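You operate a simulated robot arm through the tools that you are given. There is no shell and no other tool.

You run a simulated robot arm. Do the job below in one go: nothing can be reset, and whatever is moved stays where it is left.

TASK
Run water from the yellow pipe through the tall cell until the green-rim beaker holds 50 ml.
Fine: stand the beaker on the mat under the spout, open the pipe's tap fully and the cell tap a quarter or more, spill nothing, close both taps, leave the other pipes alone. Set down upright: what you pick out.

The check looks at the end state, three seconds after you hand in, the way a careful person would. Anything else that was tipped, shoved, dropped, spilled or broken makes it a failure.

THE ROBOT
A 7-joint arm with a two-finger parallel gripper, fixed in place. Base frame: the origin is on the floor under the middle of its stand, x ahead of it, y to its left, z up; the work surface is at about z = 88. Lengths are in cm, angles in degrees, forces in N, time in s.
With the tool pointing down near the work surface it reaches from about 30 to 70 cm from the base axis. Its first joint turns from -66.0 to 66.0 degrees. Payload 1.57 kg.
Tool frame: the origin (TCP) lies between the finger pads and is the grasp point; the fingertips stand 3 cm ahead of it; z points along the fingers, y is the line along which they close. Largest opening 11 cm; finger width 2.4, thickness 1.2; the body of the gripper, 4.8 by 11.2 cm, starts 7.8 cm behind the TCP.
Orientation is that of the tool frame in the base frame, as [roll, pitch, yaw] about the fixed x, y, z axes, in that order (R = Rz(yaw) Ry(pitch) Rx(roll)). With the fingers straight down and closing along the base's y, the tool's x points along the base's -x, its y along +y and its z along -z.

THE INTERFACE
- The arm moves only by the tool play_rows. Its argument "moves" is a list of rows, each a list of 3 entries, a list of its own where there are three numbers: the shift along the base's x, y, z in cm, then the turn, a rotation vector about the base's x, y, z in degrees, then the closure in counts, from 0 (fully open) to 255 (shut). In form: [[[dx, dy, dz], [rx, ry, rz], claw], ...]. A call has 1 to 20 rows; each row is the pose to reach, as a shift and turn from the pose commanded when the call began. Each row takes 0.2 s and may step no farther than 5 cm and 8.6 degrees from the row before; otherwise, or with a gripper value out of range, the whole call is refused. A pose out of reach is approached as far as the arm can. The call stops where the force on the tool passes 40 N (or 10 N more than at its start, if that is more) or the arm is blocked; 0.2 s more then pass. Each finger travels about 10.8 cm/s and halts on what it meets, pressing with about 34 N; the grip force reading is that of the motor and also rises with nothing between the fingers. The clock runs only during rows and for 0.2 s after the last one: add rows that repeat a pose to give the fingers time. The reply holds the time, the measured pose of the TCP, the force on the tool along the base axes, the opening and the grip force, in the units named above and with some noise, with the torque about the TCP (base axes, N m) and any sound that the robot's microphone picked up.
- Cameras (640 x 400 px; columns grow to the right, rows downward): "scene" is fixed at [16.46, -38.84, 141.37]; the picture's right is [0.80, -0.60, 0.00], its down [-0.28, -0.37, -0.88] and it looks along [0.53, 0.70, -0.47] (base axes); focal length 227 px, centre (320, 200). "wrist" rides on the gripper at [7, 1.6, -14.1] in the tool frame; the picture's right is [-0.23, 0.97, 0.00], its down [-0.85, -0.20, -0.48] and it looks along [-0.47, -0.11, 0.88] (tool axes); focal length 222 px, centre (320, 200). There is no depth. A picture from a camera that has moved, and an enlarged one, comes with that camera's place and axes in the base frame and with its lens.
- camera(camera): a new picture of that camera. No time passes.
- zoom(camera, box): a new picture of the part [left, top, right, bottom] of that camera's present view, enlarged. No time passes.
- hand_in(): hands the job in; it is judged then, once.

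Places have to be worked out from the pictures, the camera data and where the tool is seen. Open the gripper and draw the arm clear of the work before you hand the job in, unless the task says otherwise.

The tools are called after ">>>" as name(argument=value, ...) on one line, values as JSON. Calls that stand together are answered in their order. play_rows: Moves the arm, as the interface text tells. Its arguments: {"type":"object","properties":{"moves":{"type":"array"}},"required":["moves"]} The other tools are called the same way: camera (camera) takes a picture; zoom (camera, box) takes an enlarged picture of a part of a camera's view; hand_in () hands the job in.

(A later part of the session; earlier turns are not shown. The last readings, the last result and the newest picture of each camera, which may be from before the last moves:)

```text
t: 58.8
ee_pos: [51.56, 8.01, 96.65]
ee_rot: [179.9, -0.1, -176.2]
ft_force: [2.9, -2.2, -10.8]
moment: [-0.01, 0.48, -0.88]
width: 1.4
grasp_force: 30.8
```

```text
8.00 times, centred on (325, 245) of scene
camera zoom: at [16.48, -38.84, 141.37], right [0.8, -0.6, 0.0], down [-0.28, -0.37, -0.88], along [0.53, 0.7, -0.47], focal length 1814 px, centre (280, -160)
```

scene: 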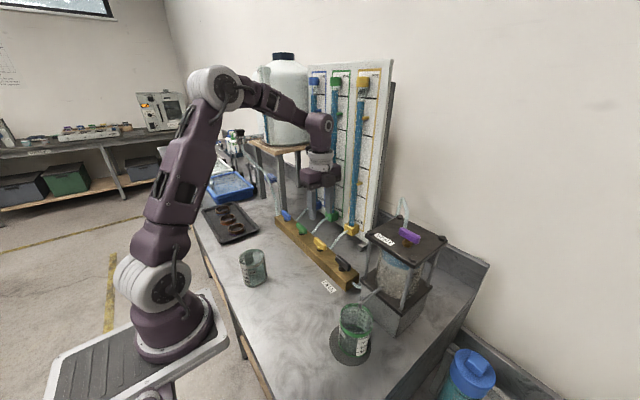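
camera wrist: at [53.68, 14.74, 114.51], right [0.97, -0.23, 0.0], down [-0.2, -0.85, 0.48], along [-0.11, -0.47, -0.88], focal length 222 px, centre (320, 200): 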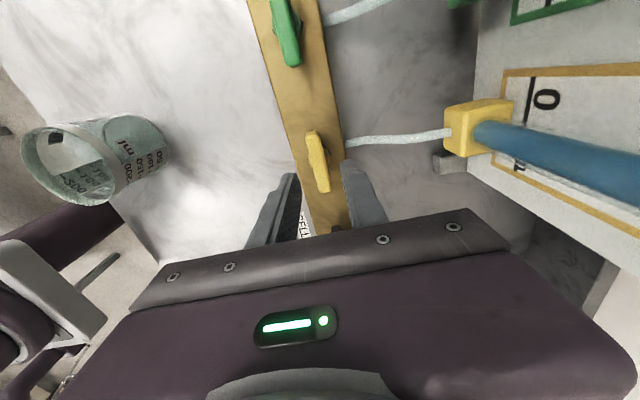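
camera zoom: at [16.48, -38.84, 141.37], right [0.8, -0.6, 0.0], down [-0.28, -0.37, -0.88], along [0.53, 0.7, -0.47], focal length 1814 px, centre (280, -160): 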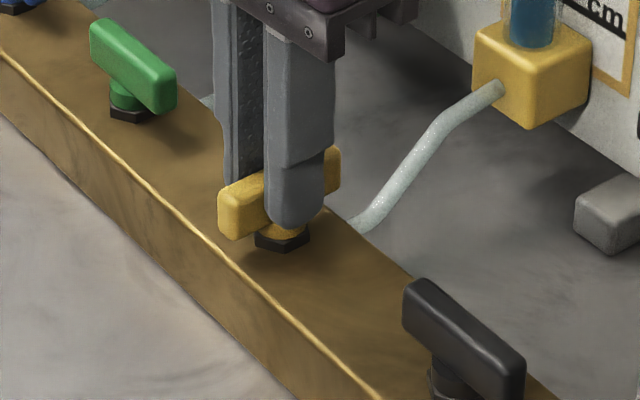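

The torque jumped to -0.88 N·m: that's the 90° stop, so the yellow tap is fully open. I open the fingers and rise clear.

>>> play_rows(moves=[[[0, 0, 0], [0, 0, 0], 225], [[0, 0, 0], [0, 0, -2], 195], [[0, 0, 0], [0, 0, -2], 180], [[0, 0, 1.5], [0, 0, -2], 180], [[0, 0, 4.5], [0, 0, -2], 180], [[0, 0, 8.5], [0, 0, -2], 180], [[0, 0, 12], [0, 0, -2], 180], [[0, 0, 12], [0, 0, -2], 180]])

>>> zoom(camera="scene", box=[300, 220, 350, 270])

>>> camera(camera="scene")

>>> zoom(camera="scene", box=[330, 60, 400, 150])

```text
t: 60.6
ee_pos: [51.7, 8.18, 108.62]
ee_rot: [180.0, 0.0, -178.2]
ft_force: [0.6, -0.2, 0.1]
moment: [0.02, 0.0, -0.03]
width: 3.21
grasp_force: 0.1
```

```text
8.00 times, centred on (325, 245) of scene
camera zoom: at [16.46, -38.84, 141.37], right [0.8, -0.6, 0.0], down [-0.28, -0.37, -0.88], along [0.53, 0.7, -0.47], focal length 1814 px, centre (280, -160)
```

zoom: 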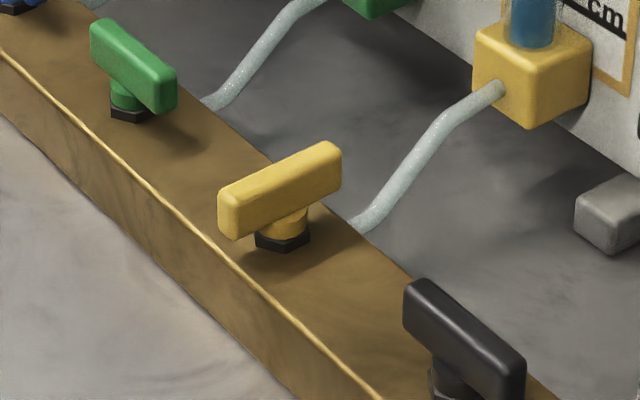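

```text
taken
```

scene: 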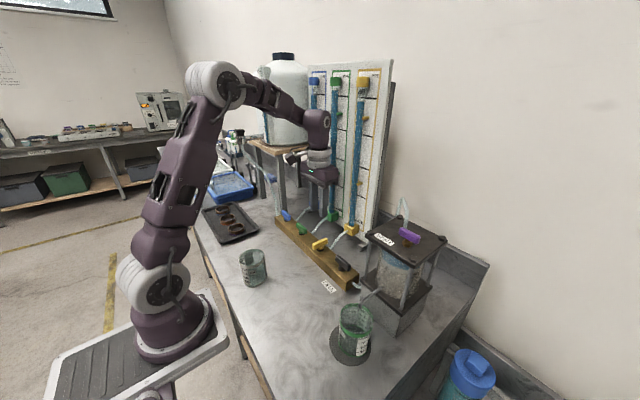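

```text
4.44 times, centred on (365, 105) of scene
camera zoom: at [16.46, -38.84, 141.37], right [0.8, -0.6, 0.0], down [-0.28, -0.37, -0.88], along [0.53, 0.7, -0.47], focal length 1008 px, centre (120, 622)
```

zoom: 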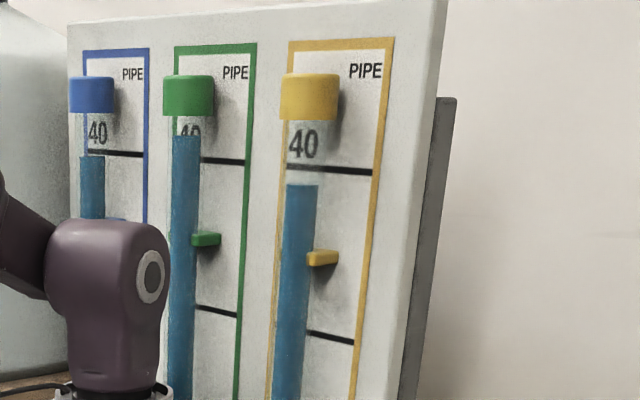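

Yellow handle is at 90°, lying along the flow, and no level changed. Now I move over to the black cell tap (≈ (51.7, -2.9)), rotating the tool back to close along x.

>>> play_rows(moves=[[[0, -1, 0], [0, 0, -7.7], 180], [[0, -2, 0], [0, 0, -15.3], 180], [[0, -3, 0], [0, 0, -23], 180], [[0, -4, 0], [0, 0, -30.6], 180], [[0, -5, 0], [0, 0, -38.3], 180], [[0, -6, 0], [0, 0, -45.9], 180], [[0, -7, 0], [0, 0, -53.6], 180], [[0, -8, 0], [0, 0, -61.2], 180], [[0, -9, 0], [0, 0, -68.9], 180], [[0, -10, 0], [0, 0, -76.5], 180], [[0, -10.5, 0], [0, 0, -84.2], 180], [[0, -11, 0], [0, 0, -91.8], 180], [[0, -11, 0], [0, 0, -91.8], 180]])

>>> camera(camera="wrist")

>>> zoom(camera="wrist", box=[270, 110, 370, 210])

```text
t: 63.4
ee_pos: [51.56, -2.95, 108.6]
ee_rot: [180.0, 0.0, 89.9]
ft_force: [0.7, -0.2, -0.4]
moment: [-0.01, 0.01, 0.01]
width: 3.23
grasp_force: 0.1
```

```text
taken
camera wrist: at [53.22, 3.95, 122.64], right [0.97, -0.23, 0.0], down [-0.2, -0.85, 0.48], along [-0.11, -0.47, -0.88], focal length 222 px, centre (320, 200)
```

wrist: 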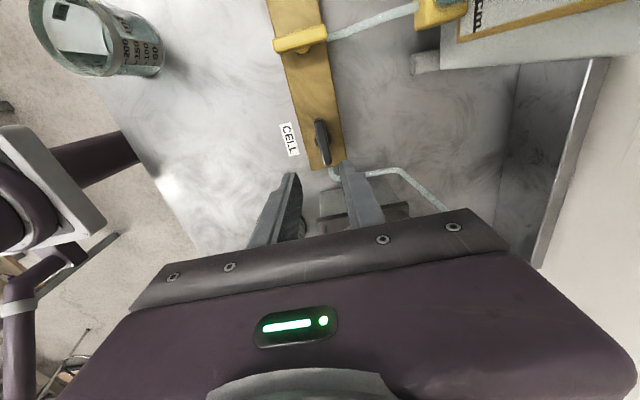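

```text
4.00 times, centred on (320, 160) of wrist
camera zoom: at [53.22, 3.95, 122.64], right [0.97, -0.23, 0.0], down [-0.2, -0.85, 0.48], along [-0.11, -0.47, -0.88], focal length 888 px, centre (320, 360)
```

zoom: 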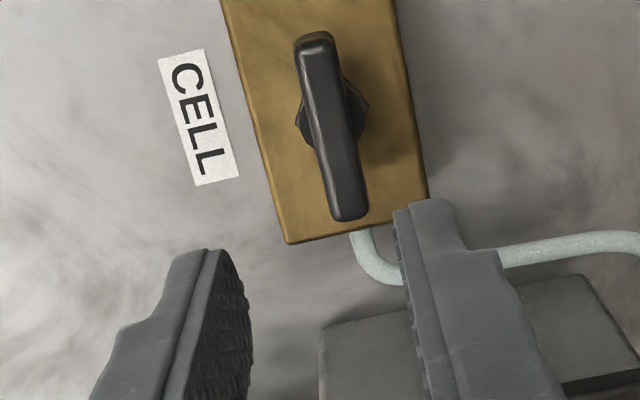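

Black stem axis estimates to about (51.8, -3.2). I shift slightly and descend to the height that worked for the yellow bar (TCP z ≈ 96.5).

>>> play_rows(moves=[[[0.1, -0.1, -3], [0, 0, 0], 180], [[0.2, -0.2, -6], [0, 0, 0], 180], [[0.2, -0.2, -8.5], [0, 0, 0], 180], [[0.2, -0.2, -8.5], [0, 0, 0], 180]])

>>> zoom(camera="wrist", box=[270, 110, 370, 210])

>>> zoom(camera="scene", box=[310, 220, 390, 300])

```text
t: 64.4
ee_pos: [51.79, -3.3, 99.95]
ee_rot: [180.0, 0.0, 90.0]
ft_force: [0.7, 0.3, 1.5]
moment: [-0.01, 0.0, 0.05]
width: 3.21
grasp_force: 0.1
```

```text
4.00 times, centred on (320, 160) of wrist
camera zoom: at [53.34, 3.65, 114.08], right [0.97, -0.23, 0.0], down [-0.2, -0.86, 0.48], along [-0.11, -0.47, -0.88], focal length 888 px, centre (320, 360)
```

zoom: 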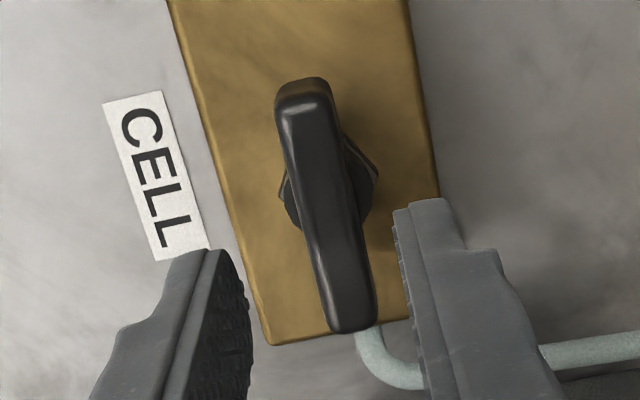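

```text
5.00 times, centred on (350, 260) of scene
camera zoom: at [16.46, -38.84, 141.37], right [0.8, -0.6, 0.0], down [-0.28, -0.37, -0.88], along [0.53, 0.7, -0.47], focal length 1134 px, centre (170, -100)
```

zoom: 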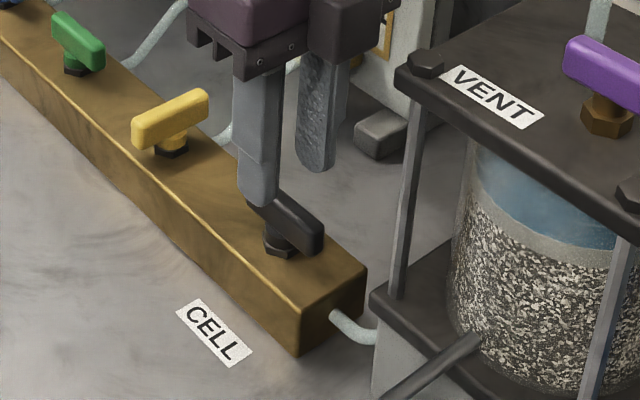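

Alignment matches the yellow case. I descend the remaining 3.5 cm.

>>> play_rows(moves=[[[0.1, 0, -1.2], [0, 0, 0], 180], [[0.1, 0, -2.4], [0, 0, 0], 180], [[0.1, 0, -3.5], [0, 0, 0], 180], [[0.1, 0, -3.5], [0, 0, 0], 180]])

>>> zoom(camera="wrist", box=[250, 110, 390, 250])

>>> zoom(camera="scene", box=[310, 220, 390, 300])

```text
t: 65.4
ee_pos: [51.96, -3.26, 96.56]
ee_rot: [180.0, 0.0, 90.1]
ft_force: [0.1, 0.2, 0.0]
moment: [0.02, -0.03, -0.02]
width: 3.19
grasp_force: 0.0
```

```text
2.86 times, centred on (320, 180) of wrist
camera zoom: at [53.61, 3.67, 110.64], right [0.97, -0.23, 0.0], down [-0.2, -0.86, 0.48], along [-0.11, -0.47, -0.88], focal length 635 px, centre (320, 257)
```

zoom: 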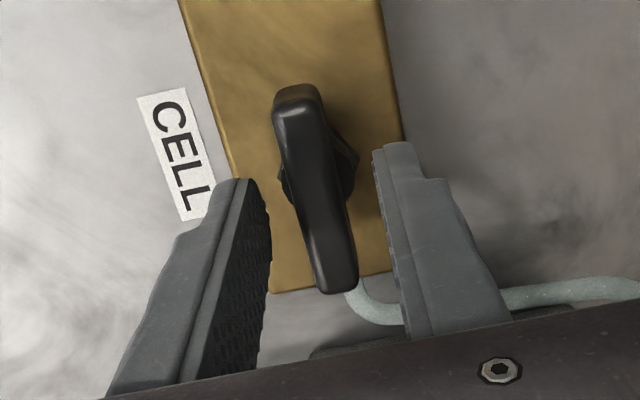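

```text
5.00 times, centred on (350, 260) of scene
camera zoom: at [16.46, -38.84, 141.37], right [0.8, -0.6, 0.0], down [-0.28, -0.37, -0.88], along [0.53, 0.7, -0.47], focal length 1134 px, centre (170, -100)
```

zoom: 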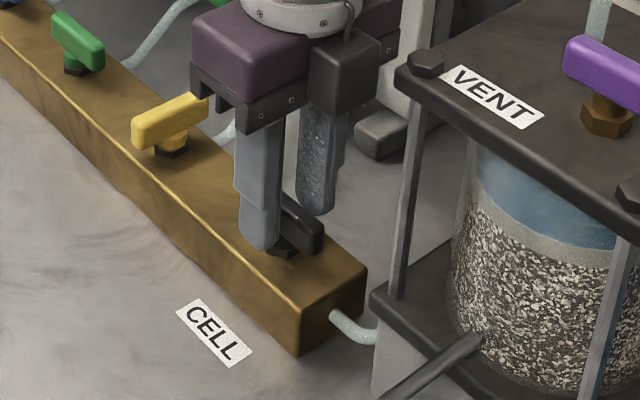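

The pads flank the black bar. I close on it; the tap is still in its closed position.

>>> play_rows(moves=[[[0, 0, 0], [0, 0, 0], 205], [[0, 0, 0], [0, 0, 0], 230], [[0, 0, 0], [0, 0, 0], 250], [[0, 0, 0], [0, 0, 0], 250], [[0, 0, 0], [0, 0, 0], 250]])

>>> zoom(camera="scene", box=[320, 290, 380, 370])

>>> zoom(camera="scene", box=[330, 60, 400, 150])

```text
t: 66.6
ee_pos: [52.0, -3.25, 96.6]
ee_rot: [-179.9, 0.0, 90.1]
ft_force: [1.3, -0.9, -1.4]
moment: [-0.02, 0.04, -0.04]
width: 1.27
grasp_force: 29.8
```

```text
5.00 times, centred on (350, 330) of scene
camera zoom: at [16.46, -38.84, 141.37], right [0.8, -0.6, 0.0], down [-0.28, -0.37, -0.88], along [0.53, 0.7, -0.47], focal length 1134 px, centre (170, -450)
```

zoom: 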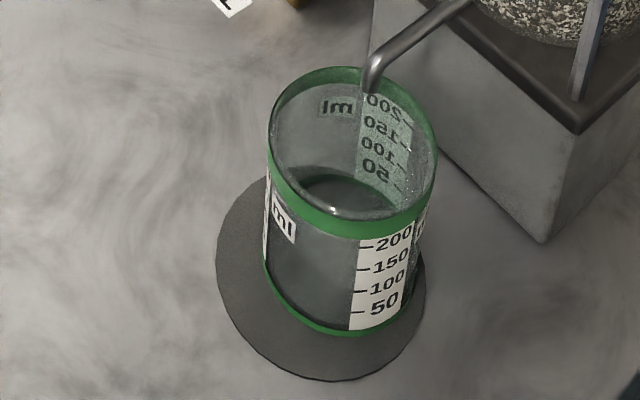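

```text
4.44 times, centred on (365, 105) of scene
camera zoom: at [16.46, -38.84, 141.37], right [0.8, -0.6, 0.0], down [-0.28, -0.37, -0.88], along [0.53, 0.7, -0.47], focal length 1008 px, centre (120, 622)
```

zoom: 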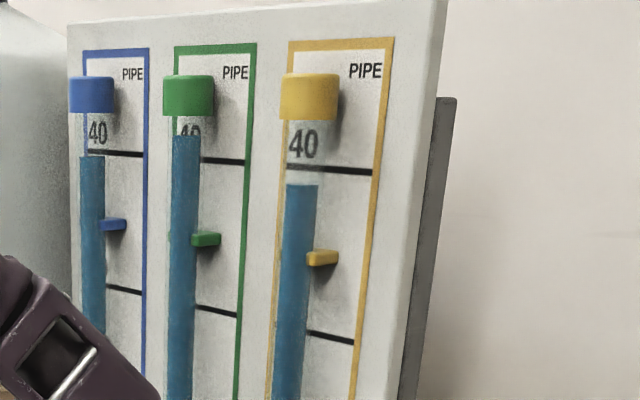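

Gripping the black bar (1.27 cm). The empty beaker shows a 50 mark at about row 313 in this zoom. I start opening the cell tap, +12° first, and check.

>>> play_rows(moves=[[[0, 0, 0], [0, 0, 6], 250], [[0, 0, 0], [0, 0, 12], 250]])

>>> zoom(camera="scene", box=[320, 290, 380, 370])

>>> zoom(camera="scene", box=[310, 220, 390, 300])

```text
t: 67.2
ee_pos: [51.99, -3.3, 96.68]
ee_rot: [180.0, 0.1, 102.2]
ft_force: [14.0, -6.6, -19.2]
moment: [-0.25, -0.14, -0.04]
width: 1.29
grasp_force: 29.5
```

```text
5.00 times, centred on (350, 330) of scene
camera zoom: at [16.52, -38.86, 141.36], right [0.8, -0.6, 0.0], down [-0.28, -0.37, -0.88], along [0.53, 0.7, -0.47], focal length 1134 px, centre (170, -450)
```

zoom: 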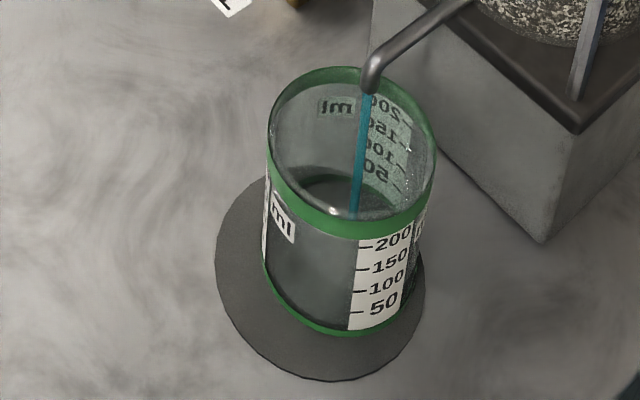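

```text
5.00 times, centred on (350, 260) of scene
camera zoom: at [16.52, -38.86, 141.36], right [0.8, -0.6, 0.0], down [-0.28, -0.37, -0.88], along [0.53, 0.7, -0.47], focal length 1134 px, centre (170, -100)
```

zoom: 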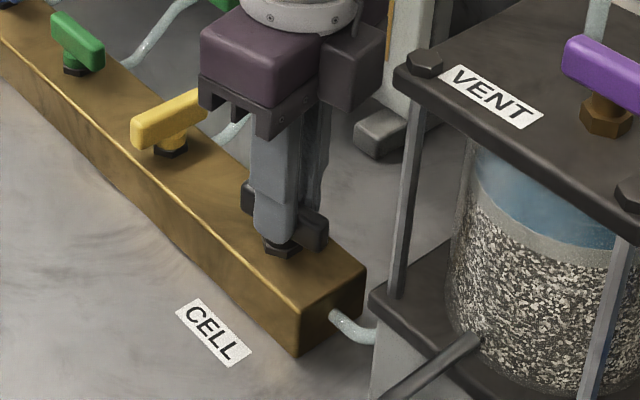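

Water flows into the beaker at 12° already, landing well inside. A side load builds (+x), so I compensate and open further to 27° (30%), then check the level.

>>> play_rows(moves=[[[0.1, 0, -0.03], [0, 0, 4], 250], [[0.15, 0.02, -0.03], [0, 0, 8], 250], [[0.19, 0.04, -0.03], [0, 0, 12], 250], [[0.22, 0.05, -0.03], [0, 0, 15], 250]])

>>> zoom(camera="scene", box=[320, 290, 380, 370])

>>> zoom(camera="scene", box=[330, 60, 400, 150])

>>> zoom(camera="wrist", box=[250, 110, 390, 250])

```text
t: 68.2
ee_pos: [51.98, -3.22, 96.65]
ee_rot: [-179.8, 0.0, 117.1]
ft_force: [-6.0, -15.0, -7.1]
moment: [-0.8, -0.32, 0.0]
width: 1.3
grasp_force: 29.8
```

```text
5.00 times, centred on (350, 330) of scene
camera zoom: at [16.45, -38.88, 141.36], right [0.8, -0.6, 0.0], down [-0.28, -0.37, -0.88], along [0.53, 0.7, -0.47], focal length 1134 px, centre (170, -450)
```

zoom: 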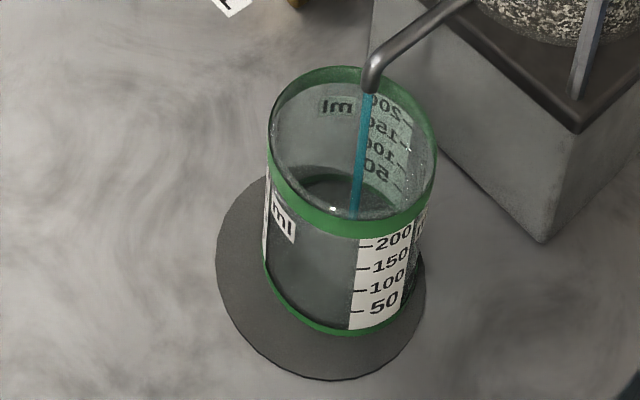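

```text
4.44 times, centred on (365, 105) of scene
camera zoom: at [16.45, -38.88, 141.36], right [0.8, -0.6, 0.0], down [-0.28, -0.37, -0.88], along [0.53, 0.7, -0.47], focal length 1008 px, centre (120, 622)
```

zoom: 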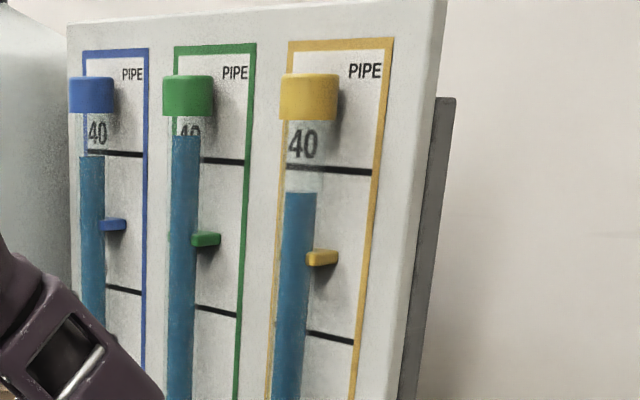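

```text
2.86 times, centred on (320, 180) of wrist
camera zoom: at [50.42, 3.69, 110.66], right [0.97, 0.24, 0.0], down [0.21, -0.85, 0.48], along [0.11, -0.47, -0.88], focal length 635 px, centre (320, 257)
```

zoom: 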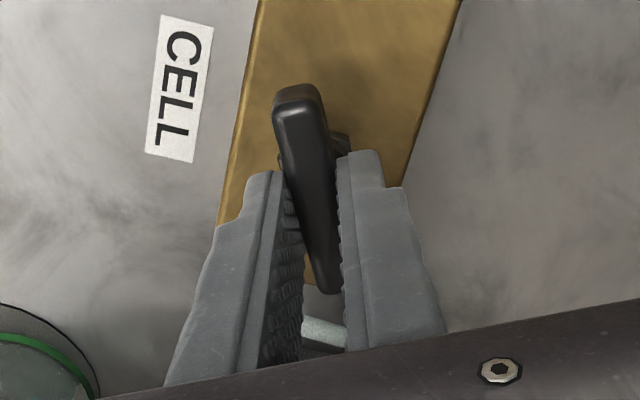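

The yellow level has dropped ~0.5 cm; the stream is steady and inside the beaker. I ease the side load and open to about 40° (44%), then hold a little.

>>> play_rows(moves=[[[-0.02, -0.1, 0], [0, 0, 3], 250], [[0.0, -0.12, 0], [0, 0, 7], 250], [[0.03, -0.13, 0], [0, 0, 10], 250], [[0.06, -0.13, 0], [0, 0, 13], 250], [[0.06, -0.13, 0], [0, 0, 13], 250], [[0.06, -0.13, 0], [0, 0, 13], 250]])

>>> zoom(camera="scene", box=[320, 290, 380, 370])

>>> zoom(camera="scene", box=[330, 60, 400, 150])

```text
t: 69.6
ee_pos: [52.12, -3.28, 96.58]
ee_rot: [180.0, -0.1, 130.0]
ft_force: [-15.7, -2.7, -4.5]
moment: [0.67, 0.86, 0.03]
width: 1.31
grasp_force: 29.8
```

```text
5.00 times, centred on (350, 330) of scene
camera zoom: at [16.43, -38.85, 141.37], right [0.8, -0.6, 0.0], down [-0.28, -0.37, -0.88], along [0.53, 0.7, -0.47], focal length 1134 px, centre (170, -450)
```

zoom: 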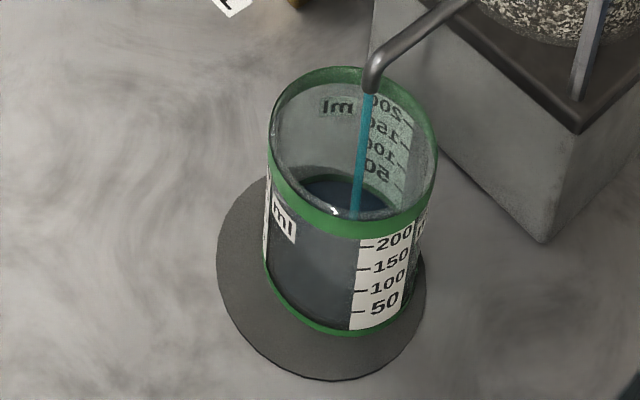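

```text
4.44 times, centred on (365, 105) of scene
camera zoom: at [16.43, -38.85, 141.37], right [0.8, -0.6, 0.0], down [-0.28, -0.37, -0.88], along [0.53, 0.7, -0.47], focal length 1008 px, centre (120, 622)
```

zoom: 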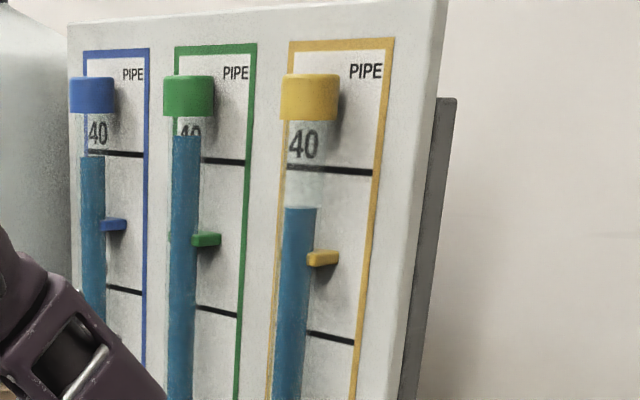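

The level fell another 0.9 cm in 1.4 s (~0.65 cm/s) and the beaker bottom is turning blue. I hold this opening for 2 s, easing the side load.

>>> play_rows(moves=[[[-0.07, 0, 0], [0, 0, 0], 250], [[-0.1, 0, 0], [0, 0, 0], 250], [[-0.1, 0, 0], [0, 0, 0], 250], [[-0.1, 0, 0], [0, 0, 0], 250], [[-0.1, 0, 0], [0, 0, 0], 250], [[-0.1, 0, 0], [0, 0, 0], 250], [[-0.1, 0, 0], [0, 0, 0], 250], [[-0.1, 0, 0], [0, 0, 0], 250], [[-0.1, 0, 0], [0, 0, 0], 250], [[-0.1, 0, 0], [0, 0, 0], 250]])

>>> zoom(camera="scene", box=[320, 290, 380, 370])

>>> zoom(camera="scene", box=[330, 60, 400, 150])

```text
t: 71.8
ee_pos: [52.26, -3.07, 96.69]
ee_rot: [180.0, 0.1, 130.0]
ft_force: [-12.3, 5.1, -23.3]
moment: [0.16, 0.28, 0.03]
width: 1.28
grasp_force: 29.6
```

```text
5.00 times, centred on (350, 330) of scene
camera zoom: at [16.46, -38.83, 141.37], right [0.8, -0.6, 0.0], down [-0.28, -0.37, -0.88], along [0.53, 0.7, -0.47], focal length 1134 px, centre (170, -450)
```

zoom: 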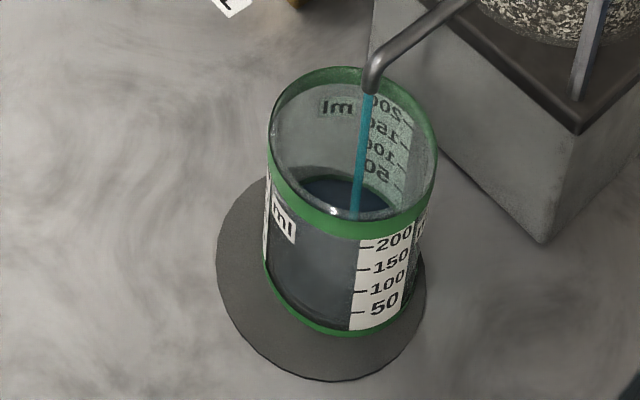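

```text
4.44 times, centred on (365, 105) of scene
camera zoom: at [16.46, -38.83, 141.37], right [0.8, -0.6, 0.0], down [-0.28, -0.37, -0.88], along [0.53, 0.7, -0.47], focal length 1008 px, centre (120, 622)
```

zoom: 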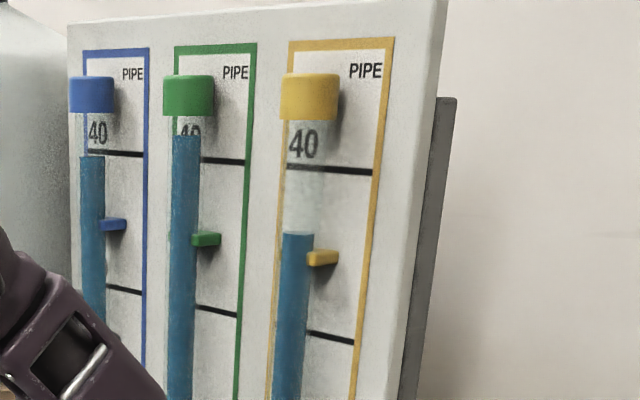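

The level is down 2.9 cm total, at ~0.68 cm/s. I zoom harder on the beaker to read how much has come through so far.

>>> zoom(camera="scene", box=[336, 320, 376, 360])

>>> zoom(camera="scene", box=[320, 60, 400, 260])

```text
10.00 times, centred on (356, 340) of scene
camera zoom: at [16.46, -38.83, 141.37], right [0.8, -0.6, 0.0], down [-0.28, -0.37, -0.88], along [0.53, 0.7, -0.47], focal length 2268 px, centre (-40, -1200)
```

zoom: 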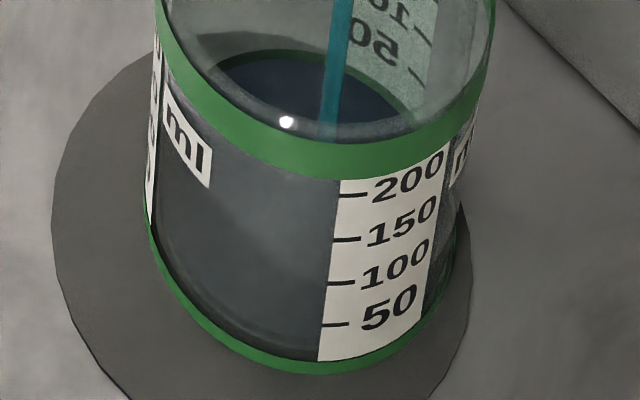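

```text
2.00 times, centred on (360, 160) of scene
camera zoom: at [16.46, -38.83, 141.37], right [0.8, -0.6, 0.0], down [-0.28, -0.37, -0.88], along [0.53, 0.7, -0.47], focal length 454 px, centre (240, 280)
```

zoom: 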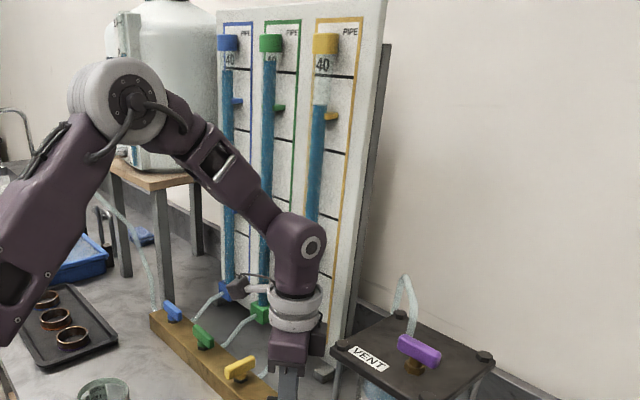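

I estimate ~11 ml so far from the pipe (column area ≈ 3.7 cm²). I keep holding for 3 s more.

>>> play_rows(moves=[[[-0.04, 0.02, -0.04], [0, 0, 0], 250], [[-0.04, 0.02, -0.04], [0, 0, 0], 250], [[-0.04, 0.02, -0.04], [0, 0, 0], 250], [[-0.04, 0.02, -0.04], [0, 0, 0], 250], [[-0.04, 0.02, -0.04], [0, 0, 0], 250], [[-0.04, 0.02, -0.04], [0, 0, 0], 250], [[-0.04, 0.02, -0.04], [0, 0, 0], 250], [[-0.04, 0.02, -0.04], [0, 0, 0], 250], [[-0.04, 0.02, -0.04], [0, 0, 0], 250], [[-0.04, 0.02, -0.04], [0, 0, 0], 250], [[-0.04, 0.02, -0.04], [0, 0, 0], 250], [[-0.04, 0.02, -0.04], [0, 0, 0], 250], [[-0.04, 0.02, -0.04], [0, 0, 0], 250], [[-0.04, 0.02, -0.04], [0, 0, 0], 250]])

>>> zoom(camera="scene", box=[336, 320, 376, 360])

>>> zoom(camera="scene", box=[330, 60, 400, 150])

>>> zoom(camera="scene", box=[320, 290, 380, 370])

```text
t: 74.8
ee_pos: [52.2, -3.19, 96.77]
ee_rot: [179.9, 0.1, 130.0]
ft_force: [-9.6, -0.7, 5.0]
moment: [-0.12, 0.26, 0.03]
width: 1.28
grasp_force: 29.5
```

```text
10.00 times, centred on (356, 340) of scene
camera zoom: at [16.42, -38.84, 141.37], right [0.8, -0.6, 0.0], down [-0.28, -0.37, -0.88], along [0.53, 0.7, -0.47], focal length 2268 px, centre (-40, -1200)
```

zoom: 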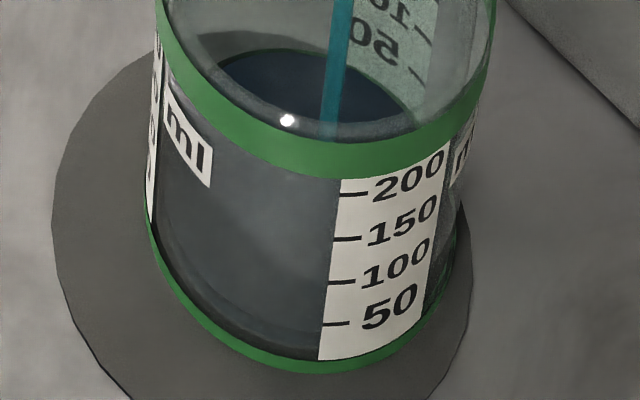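

```text
4.44 times, centred on (365, 105) of scene
camera zoom: at [16.42, -38.84, 141.37], right [0.8, -0.6, 0.0], down [-0.28, -0.37, -0.88], along [0.53, 0.7, -0.47], focal length 1008 px, centre (120, 622)
```

zoom: 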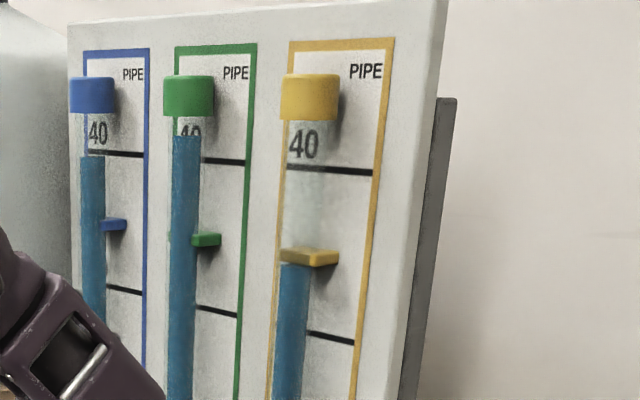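

```text
5.00 times, centred on (350, 330) of scene
camera zoom: at [16.42, -38.84, 141.37], right [0.8, -0.6, 0.0], down [-0.28, -0.37, -0.88], along [0.53, 0.7, -0.47], focal length 1134 px, centre (170, -450)
```

zoom: 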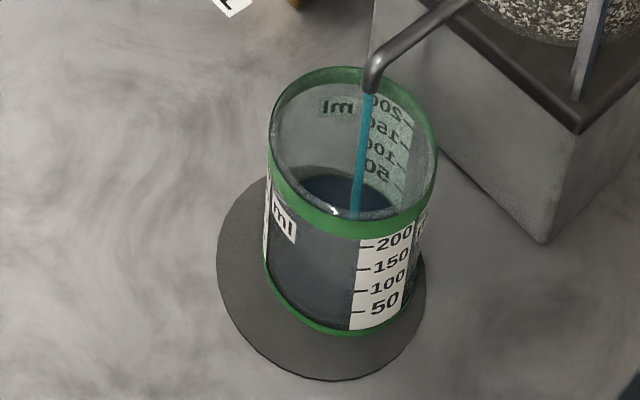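

About 4.7 cm of drop → roughly 17 ml, consistent with the back-wall scale. I keep the tap as it is for another 3.6 s.

>>> play_rows(moves=[[[-0.02, 0, 0], [0, 0, 0], 250], [[-0.02, 0, 0], [0, 0, 0], 250], [[-0.02, 0, 0], [0, 0, 0], 250], [[-0.02, 0, 0], [0, 0, 0], 250], [[-0.02, 0, 0], [0, 0, 0], 250], [[-0.02, 0, 0], [0, 0, 0], 250], [[-0.02, 0, 0], [0, 0, 0], 250], [[-0.02, 0, 0], [0, 0, 0], 250], [[-0.02, 0, 0], [0, 0, 0], 250], [[-0.02, 0, 0], [0, 0, 0], 250], [[-0.02, 0, 0], [0, 0, 0], 250], [[-0.02, 0, 0], [0, 0, 0], 250], [[-0.02, 0, 0], [0, 0, 0], 250], [[-0.02, 0, 0], [0, 0, 0], 250], [[-0.02, 0, 0], [0, 0, 0], 250], [[-0.02, 0, 0], [0, 0, 0], 250], [[-0.02, 0, 0], [0, 0, 0], 250]])

>>> zoom(camera="scene", box=[336, 320, 376, 360])

>>> zoom(camera="scene", box=[330, 60, 400, 150])

>>> zoom(camera="scene", box=[340, 300, 380, 340])

```text
t: 78.4
ee_pos: [52.09, -3.29, 96.55]
ee_rot: [179.9, 0.1, 130.2]
ft_force: [6.0, -2.2, 23.1]
moment: [-0.15, -0.05, -0.03]
width: 1.29
grasp_force: 28.9
```

```text
10.00 times, centred on (356, 340) of scene
camera zoom: at [16.43, -38.84, 141.37], right [0.8, -0.6, 0.0], down [-0.28, -0.37, -0.88], along [0.53, 0.7, -0.47], focal length 2268 px, centre (-40, -1200)
```

zoom: 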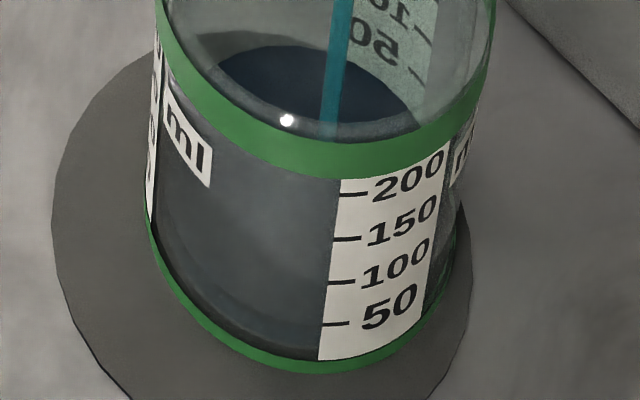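

```text
4.44 times, centred on (365, 105) of scene
camera zoom: at [16.43, -38.84, 141.37], right [0.8, -0.6, 0.0], down [-0.28, -0.37, -0.88], along [0.53, 0.7, -0.47], focal length 1008 px, centre (120, 622)
```

zoom: 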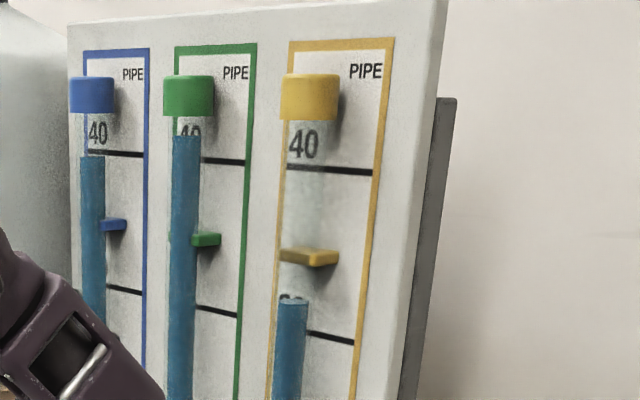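

```text
10.00 times, centred on (360, 320) of scene
camera zoom: at [16.43, -38.84, 141.37], right [0.8, -0.6, 0.0], down [-0.28, -0.37, -0.88], along [0.53, 0.7, -0.47], focal length 2268 px, centre (-80, -1000)
```

zoom: 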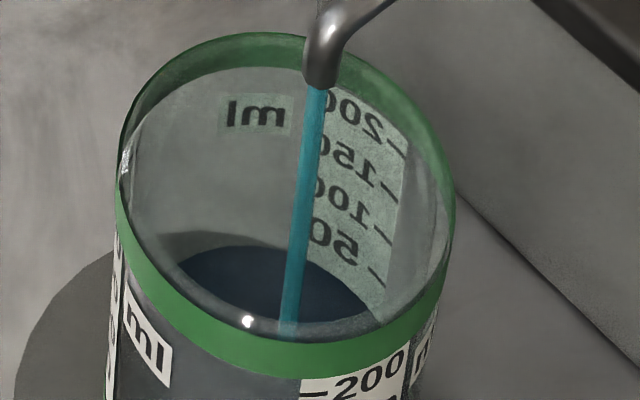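

By the pipe ≈ 26 ml. I need an accurate beaker reading, so I zoom in at high magnification at the waterline by the back scale.

>>> zoom(camera="scene", box=[350, 312, 370, 332])

>>> zoom(camera="scene", box=[348, 338, 368, 358])

>>> camera(camera="wrist")

```text
16.00 times, centred on (360, 322) of scene
camera zoom: at [16.43, -38.84, 141.37], right [0.8, -0.6, 0.0], down [-0.28, -0.37, -0.88], along [0.53, 0.7, -0.47], focal length 3629 px, centre (-320, -1752)
```

zoom: 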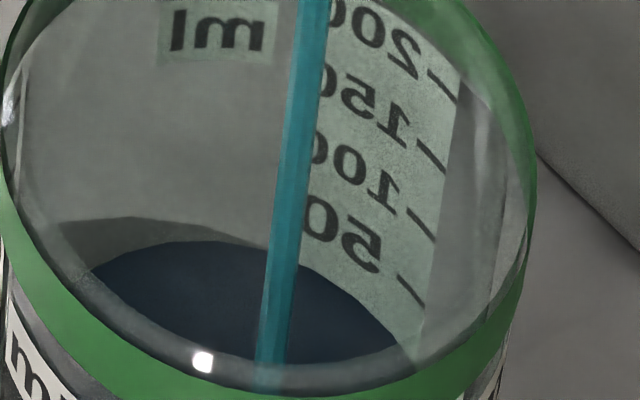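

```text
16.00 times, centred on (358, 348) of scene
camera zoom: at [16.43, -38.84, 141.37], right [0.8, -0.6, 0.0], down [-0.28, -0.37, -0.88], along [0.53, 0.7, -0.47], focal length 3629 px, centre (-288, -2168)
```

zoom: 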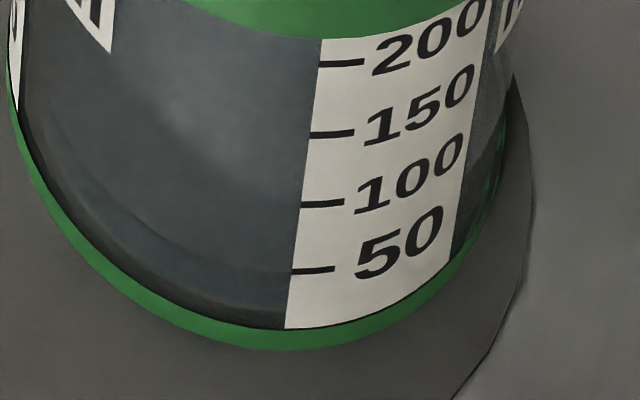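

```text
taken
camera wrist: at [48.87, 3.12, 110.69], right [0.89, 0.45, 0.0], down [0.4, -0.78, 0.48], along [0.22, -0.43, -0.88], focal length 222 px, centre (320, 200)
```

wrist: 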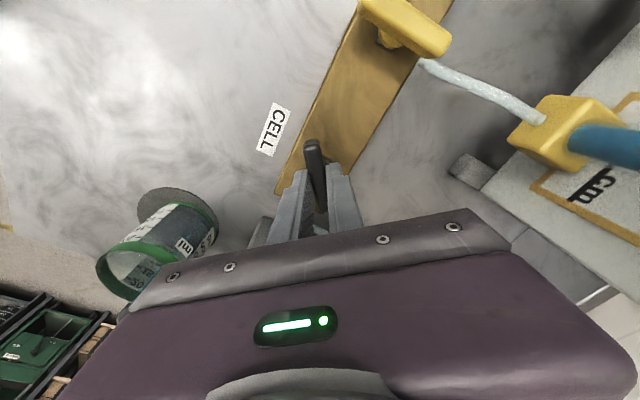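

>>> zoom(camera="scene", box=[340, 340, 360, 356])

>>> zoom(camera="wrist", box=[90, 180, 230, 300])

```text
16.00 times, centred on (350, 348) of scene
camera zoom: at [16.43, -38.84, 141.37], right [0.8, -0.6, 0.0], down [-0.28, -0.37, -0.88], along [0.53, 0.7, -0.47], focal length 3629 px, centre (-160, -2168)
```

zoom: 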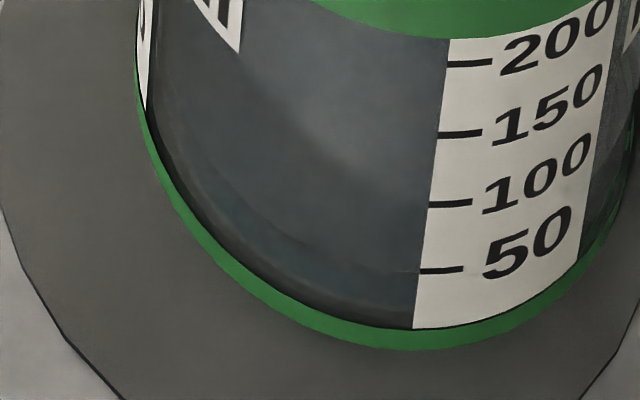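

```text
3.33 times, centred on (160, 240) of wrist
camera zoom: at [48.87, 3.12, 110.69], right [0.89, 0.45, 0.0], down [0.4, -0.78, 0.48], along [0.22, -0.43, -0.88], focal length 740 px, centre (853, 67)
```

zoom: 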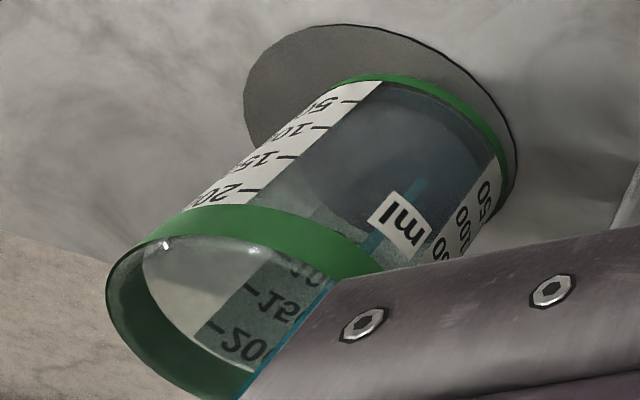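

Front scale reads ~48 and back scale ~5 because of opposite parallax; their mean (~27 ml) agrees with the pipe (7.0 cm × 3.7 cm² ≈ 26 ml). Rate ≈ 2.2 ml/s, so I hold another 3.8 s.

>>> play_rows(moves=[[[0, 0, 0.02], [0, 0, 0], 250], [[0, 0, 0.02], [0, 0, 0], 250], [[0, 0, 0.02], [0, 0, 0], 250], [[0, 0, 0.02], [0, 0, 0], 250], [[0, 0, 0.02], [0, 0, 0], 250], [[0, 0, 0.02], [0, 0, 0], 250], [[0, 0, 0.02], [0, 0, 0], 250], [[0, 0, 0.02], [0, 0, 0], 250], [[0, 0, 0.02], [0, 0, 0], 250], [[0, 0, 0.02], [0, 0, 0], 250], [[0, 0, 0.02], [0, 0, 0], 250], [[0, 0, 0.02], [0, 0, 0], 250], [[0, 0, 0.02], [0, 0, 0], 250], [[0, 0, 0.02], [0, 0, 0], 250], [[0, 0, 0.02], [0, 0, 0], 250], [[0, 0, 0.02], [0, 0, 0], 250], [[0, 0, 0.02], [0, 0, 0], 250], [[0, 0, 0.02], [0, 0, 0], 250]])

>>> zoom(camera="scene", box=[340, 340, 360, 356])

>>> zoom(camera="scene", box=[350, 312, 370, 332])

>>> zoom(camera="scene", box=[330, 80, 400, 170])

>>> zoom(camera="wrist", box=[90, 180, 230, 300])

```text
t: 82.2
ee_pos: [52.2, -3.27, 96.67]
ee_rot: [179.9, 0.1, 130.1]
ft_force: [16.7, 0.0, 24.3]
moment: [-0.08, -0.32, -0.02]
width: 1.28
grasp_force: 30.1
```

```text
16.00 times, centred on (350, 348) of scene
camera zoom: at [16.46, -38.83, 141.37], right [0.8, -0.6, 0.0], down [-0.28, -0.37, -0.88], along [0.53, 0.7, -0.47], focal length 3629 px, centre (-160, -2168)
```

zoom: 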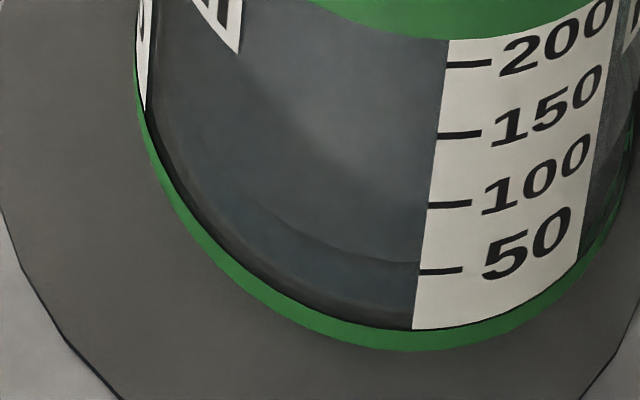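

```text
16.00 times, centred on (360, 322) of scene
camera zoom: at [16.46, -38.83, 141.37], right [0.8, -0.6, 0.0], down [-0.28, -0.37, -0.88], along [0.53, 0.7, -0.47], focal length 3629 px, centre (-320, -1752)
```

zoom: 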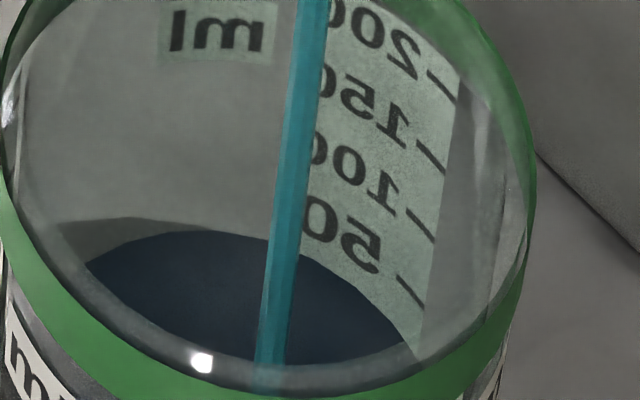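

```text
4.44 times, centred on (365, 125) of scene
camera zoom: at [16.46, -38.83, 141.37], right [0.8, -0.6, 0.0], down [-0.28, -0.37, -0.88], along [0.53, 0.7, -0.47], focal length 1008 px, centre (120, 533)
```

zoom: 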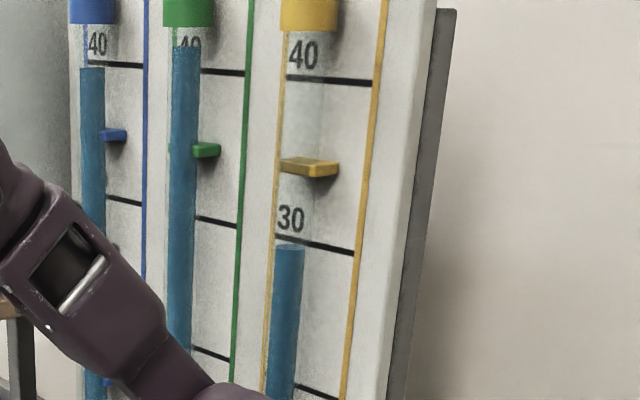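

```text
3.33 times, centred on (160, 240) of wrist
camera zoom: at [48.87, 3.12, 110.68], right [0.89, 0.45, 0.0], down [0.4, -0.78, 0.48], along [0.22, -0.43, -0.88], focal length 740 px, centre (853, 67)
```

zoom: 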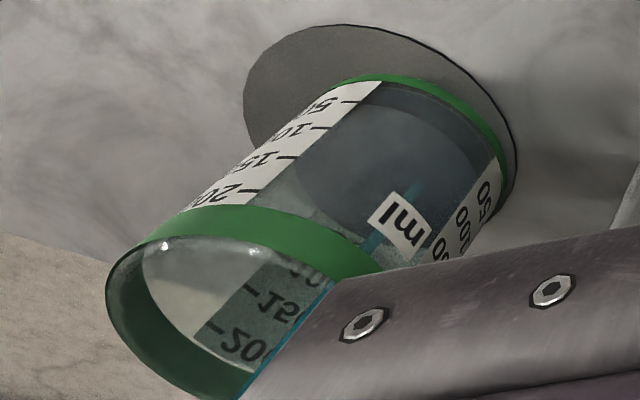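

Pipe: 9.15 cm drop → ~34 ml; beaker mean reading (57 front, 12 back) ≈ 34.5 ml, in agreement. Rate ≈ 2 ml/s; I hold for about 3.6 s more and recheck.

>>> play_rows(moves=[[[0.05, 0, 0.05], [0, 0, 0], 250], [[0.08, 0, 0.08], [0, 0, 0], 250], [[0.08, 0, 0.08], [0, 0, 0], 250], [[0.08, 0, 0.08], [0, 0, 0], 250], [[0.08, 0, 0.08], [0, 0, 0], 250], [[0.08, 0, 0.08], [0, 0, 0], 250], [[0.08, 0, 0.08], [0, 0, 0], 250], [[0.08, 0, 0.08], [0, 0, 0], 250], [[0.08, 0, 0.08], [0, 0, 0], 250], [[0.08, 0, 0.08], [0, 0, 0], 250], [[0.08, 0, 0.08], [0, 0, 0], 250], [[0.08, 0, 0.08], [0, 0, 0], 250], [[0.08, 0, 0.08], [0, 0, 0], 250], [[0.08, 0, 0.08], [0, 0, 0], 250], [[0.08, 0, 0.08], [0, 0, 0], 250], [[0.08, 0, 0.08], [0, 0, 0], 250], [[0.08, 0, 0.08], [0, 0, 0], 250]])

>>> zoom(camera="scene", box=[340, 340, 360, 356])

>>> zoom(camera="scene", box=[350, 312, 370, 332])

>>> zoom(camera="scene", box=[330, 80, 400, 170])

>>> zoom(camera="wrist", box=[90, 180, 230, 300])

```text
t: 85.8
ee_pos: [52.08, -3.22, 96.68]
ee_rot: [180.0, 0.0, 130.2]
ft_force: [11.5, 7.4, -4.6]
moment: [0.21, -0.14, -0.05]
width: 1.3
grasp_force: 29.5
```

```text
16.00 times, centred on (350, 348) of scene
camera zoom: at [16.5, -38.82, 141.37], right [0.8, -0.6, 0.0], down [-0.28, -0.37, -0.88], along [0.53, 0.7, -0.47], focal length 3629 px, centre (-160, -2168)
```

zoom: 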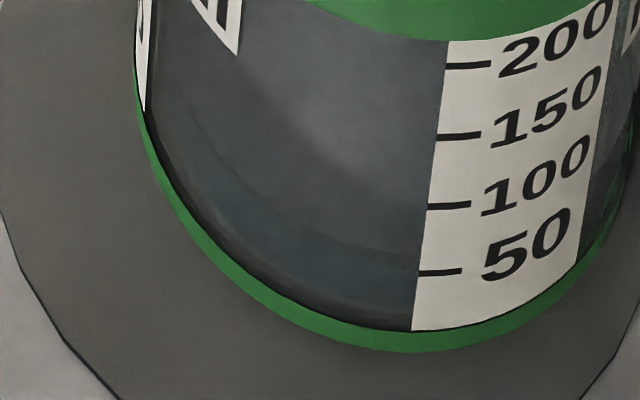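

```text
16.00 times, centred on (360, 322) of scene
camera zoom: at [16.5, -38.82, 141.37], right [0.8, -0.6, 0.0], down [-0.28, -0.37, -0.88], along [0.53, 0.7, -0.47], focal length 3629 px, centre (-320, -1752)
```

zoom: 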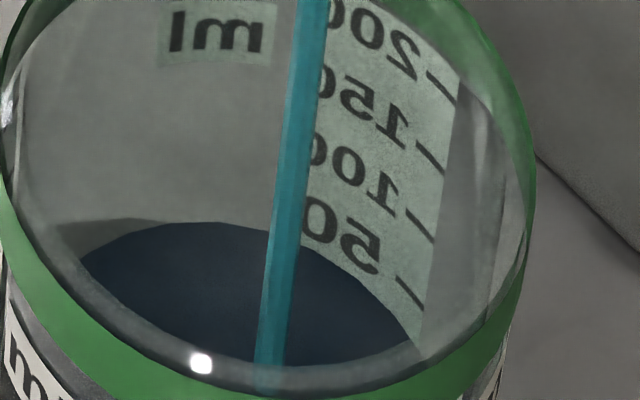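

```text
4.44 times, centred on (365, 125) of scene
camera zoom: at [16.5, -38.82, 141.37], right [0.8, -0.6, 0.0], down [-0.28, -0.37, -0.88], along [0.53, 0.7, -0.47], focal length 1008 px, centre (120, 533)
```

zoom: 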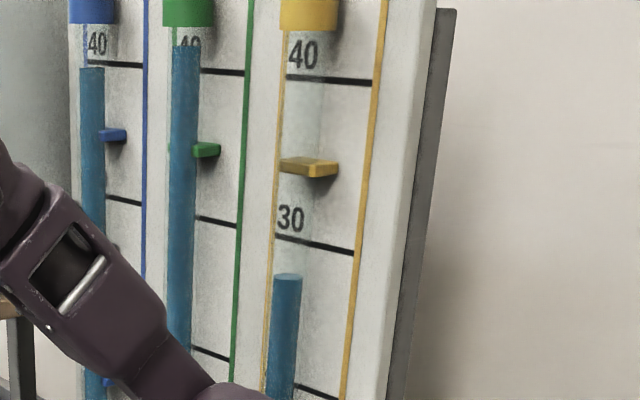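

```text
3.33 times, centred on (160, 240) of wrist
camera zoom: at [48.9, 3.12, 110.68], right [0.89, 0.45, 0.0], down [0.4, -0.78, 0.48], along [0.22, -0.43, -0.88], focal length 740 px, centre (853, 67)
```

zoom: 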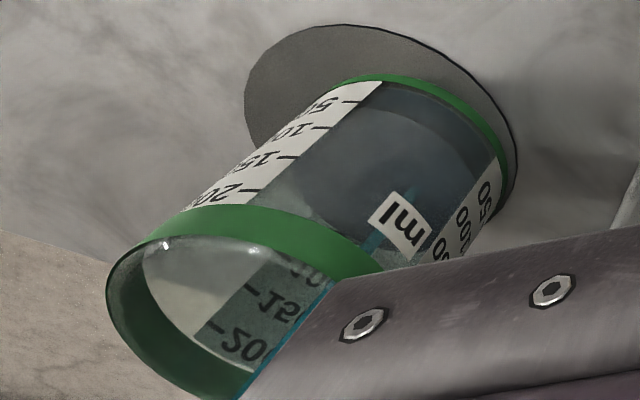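

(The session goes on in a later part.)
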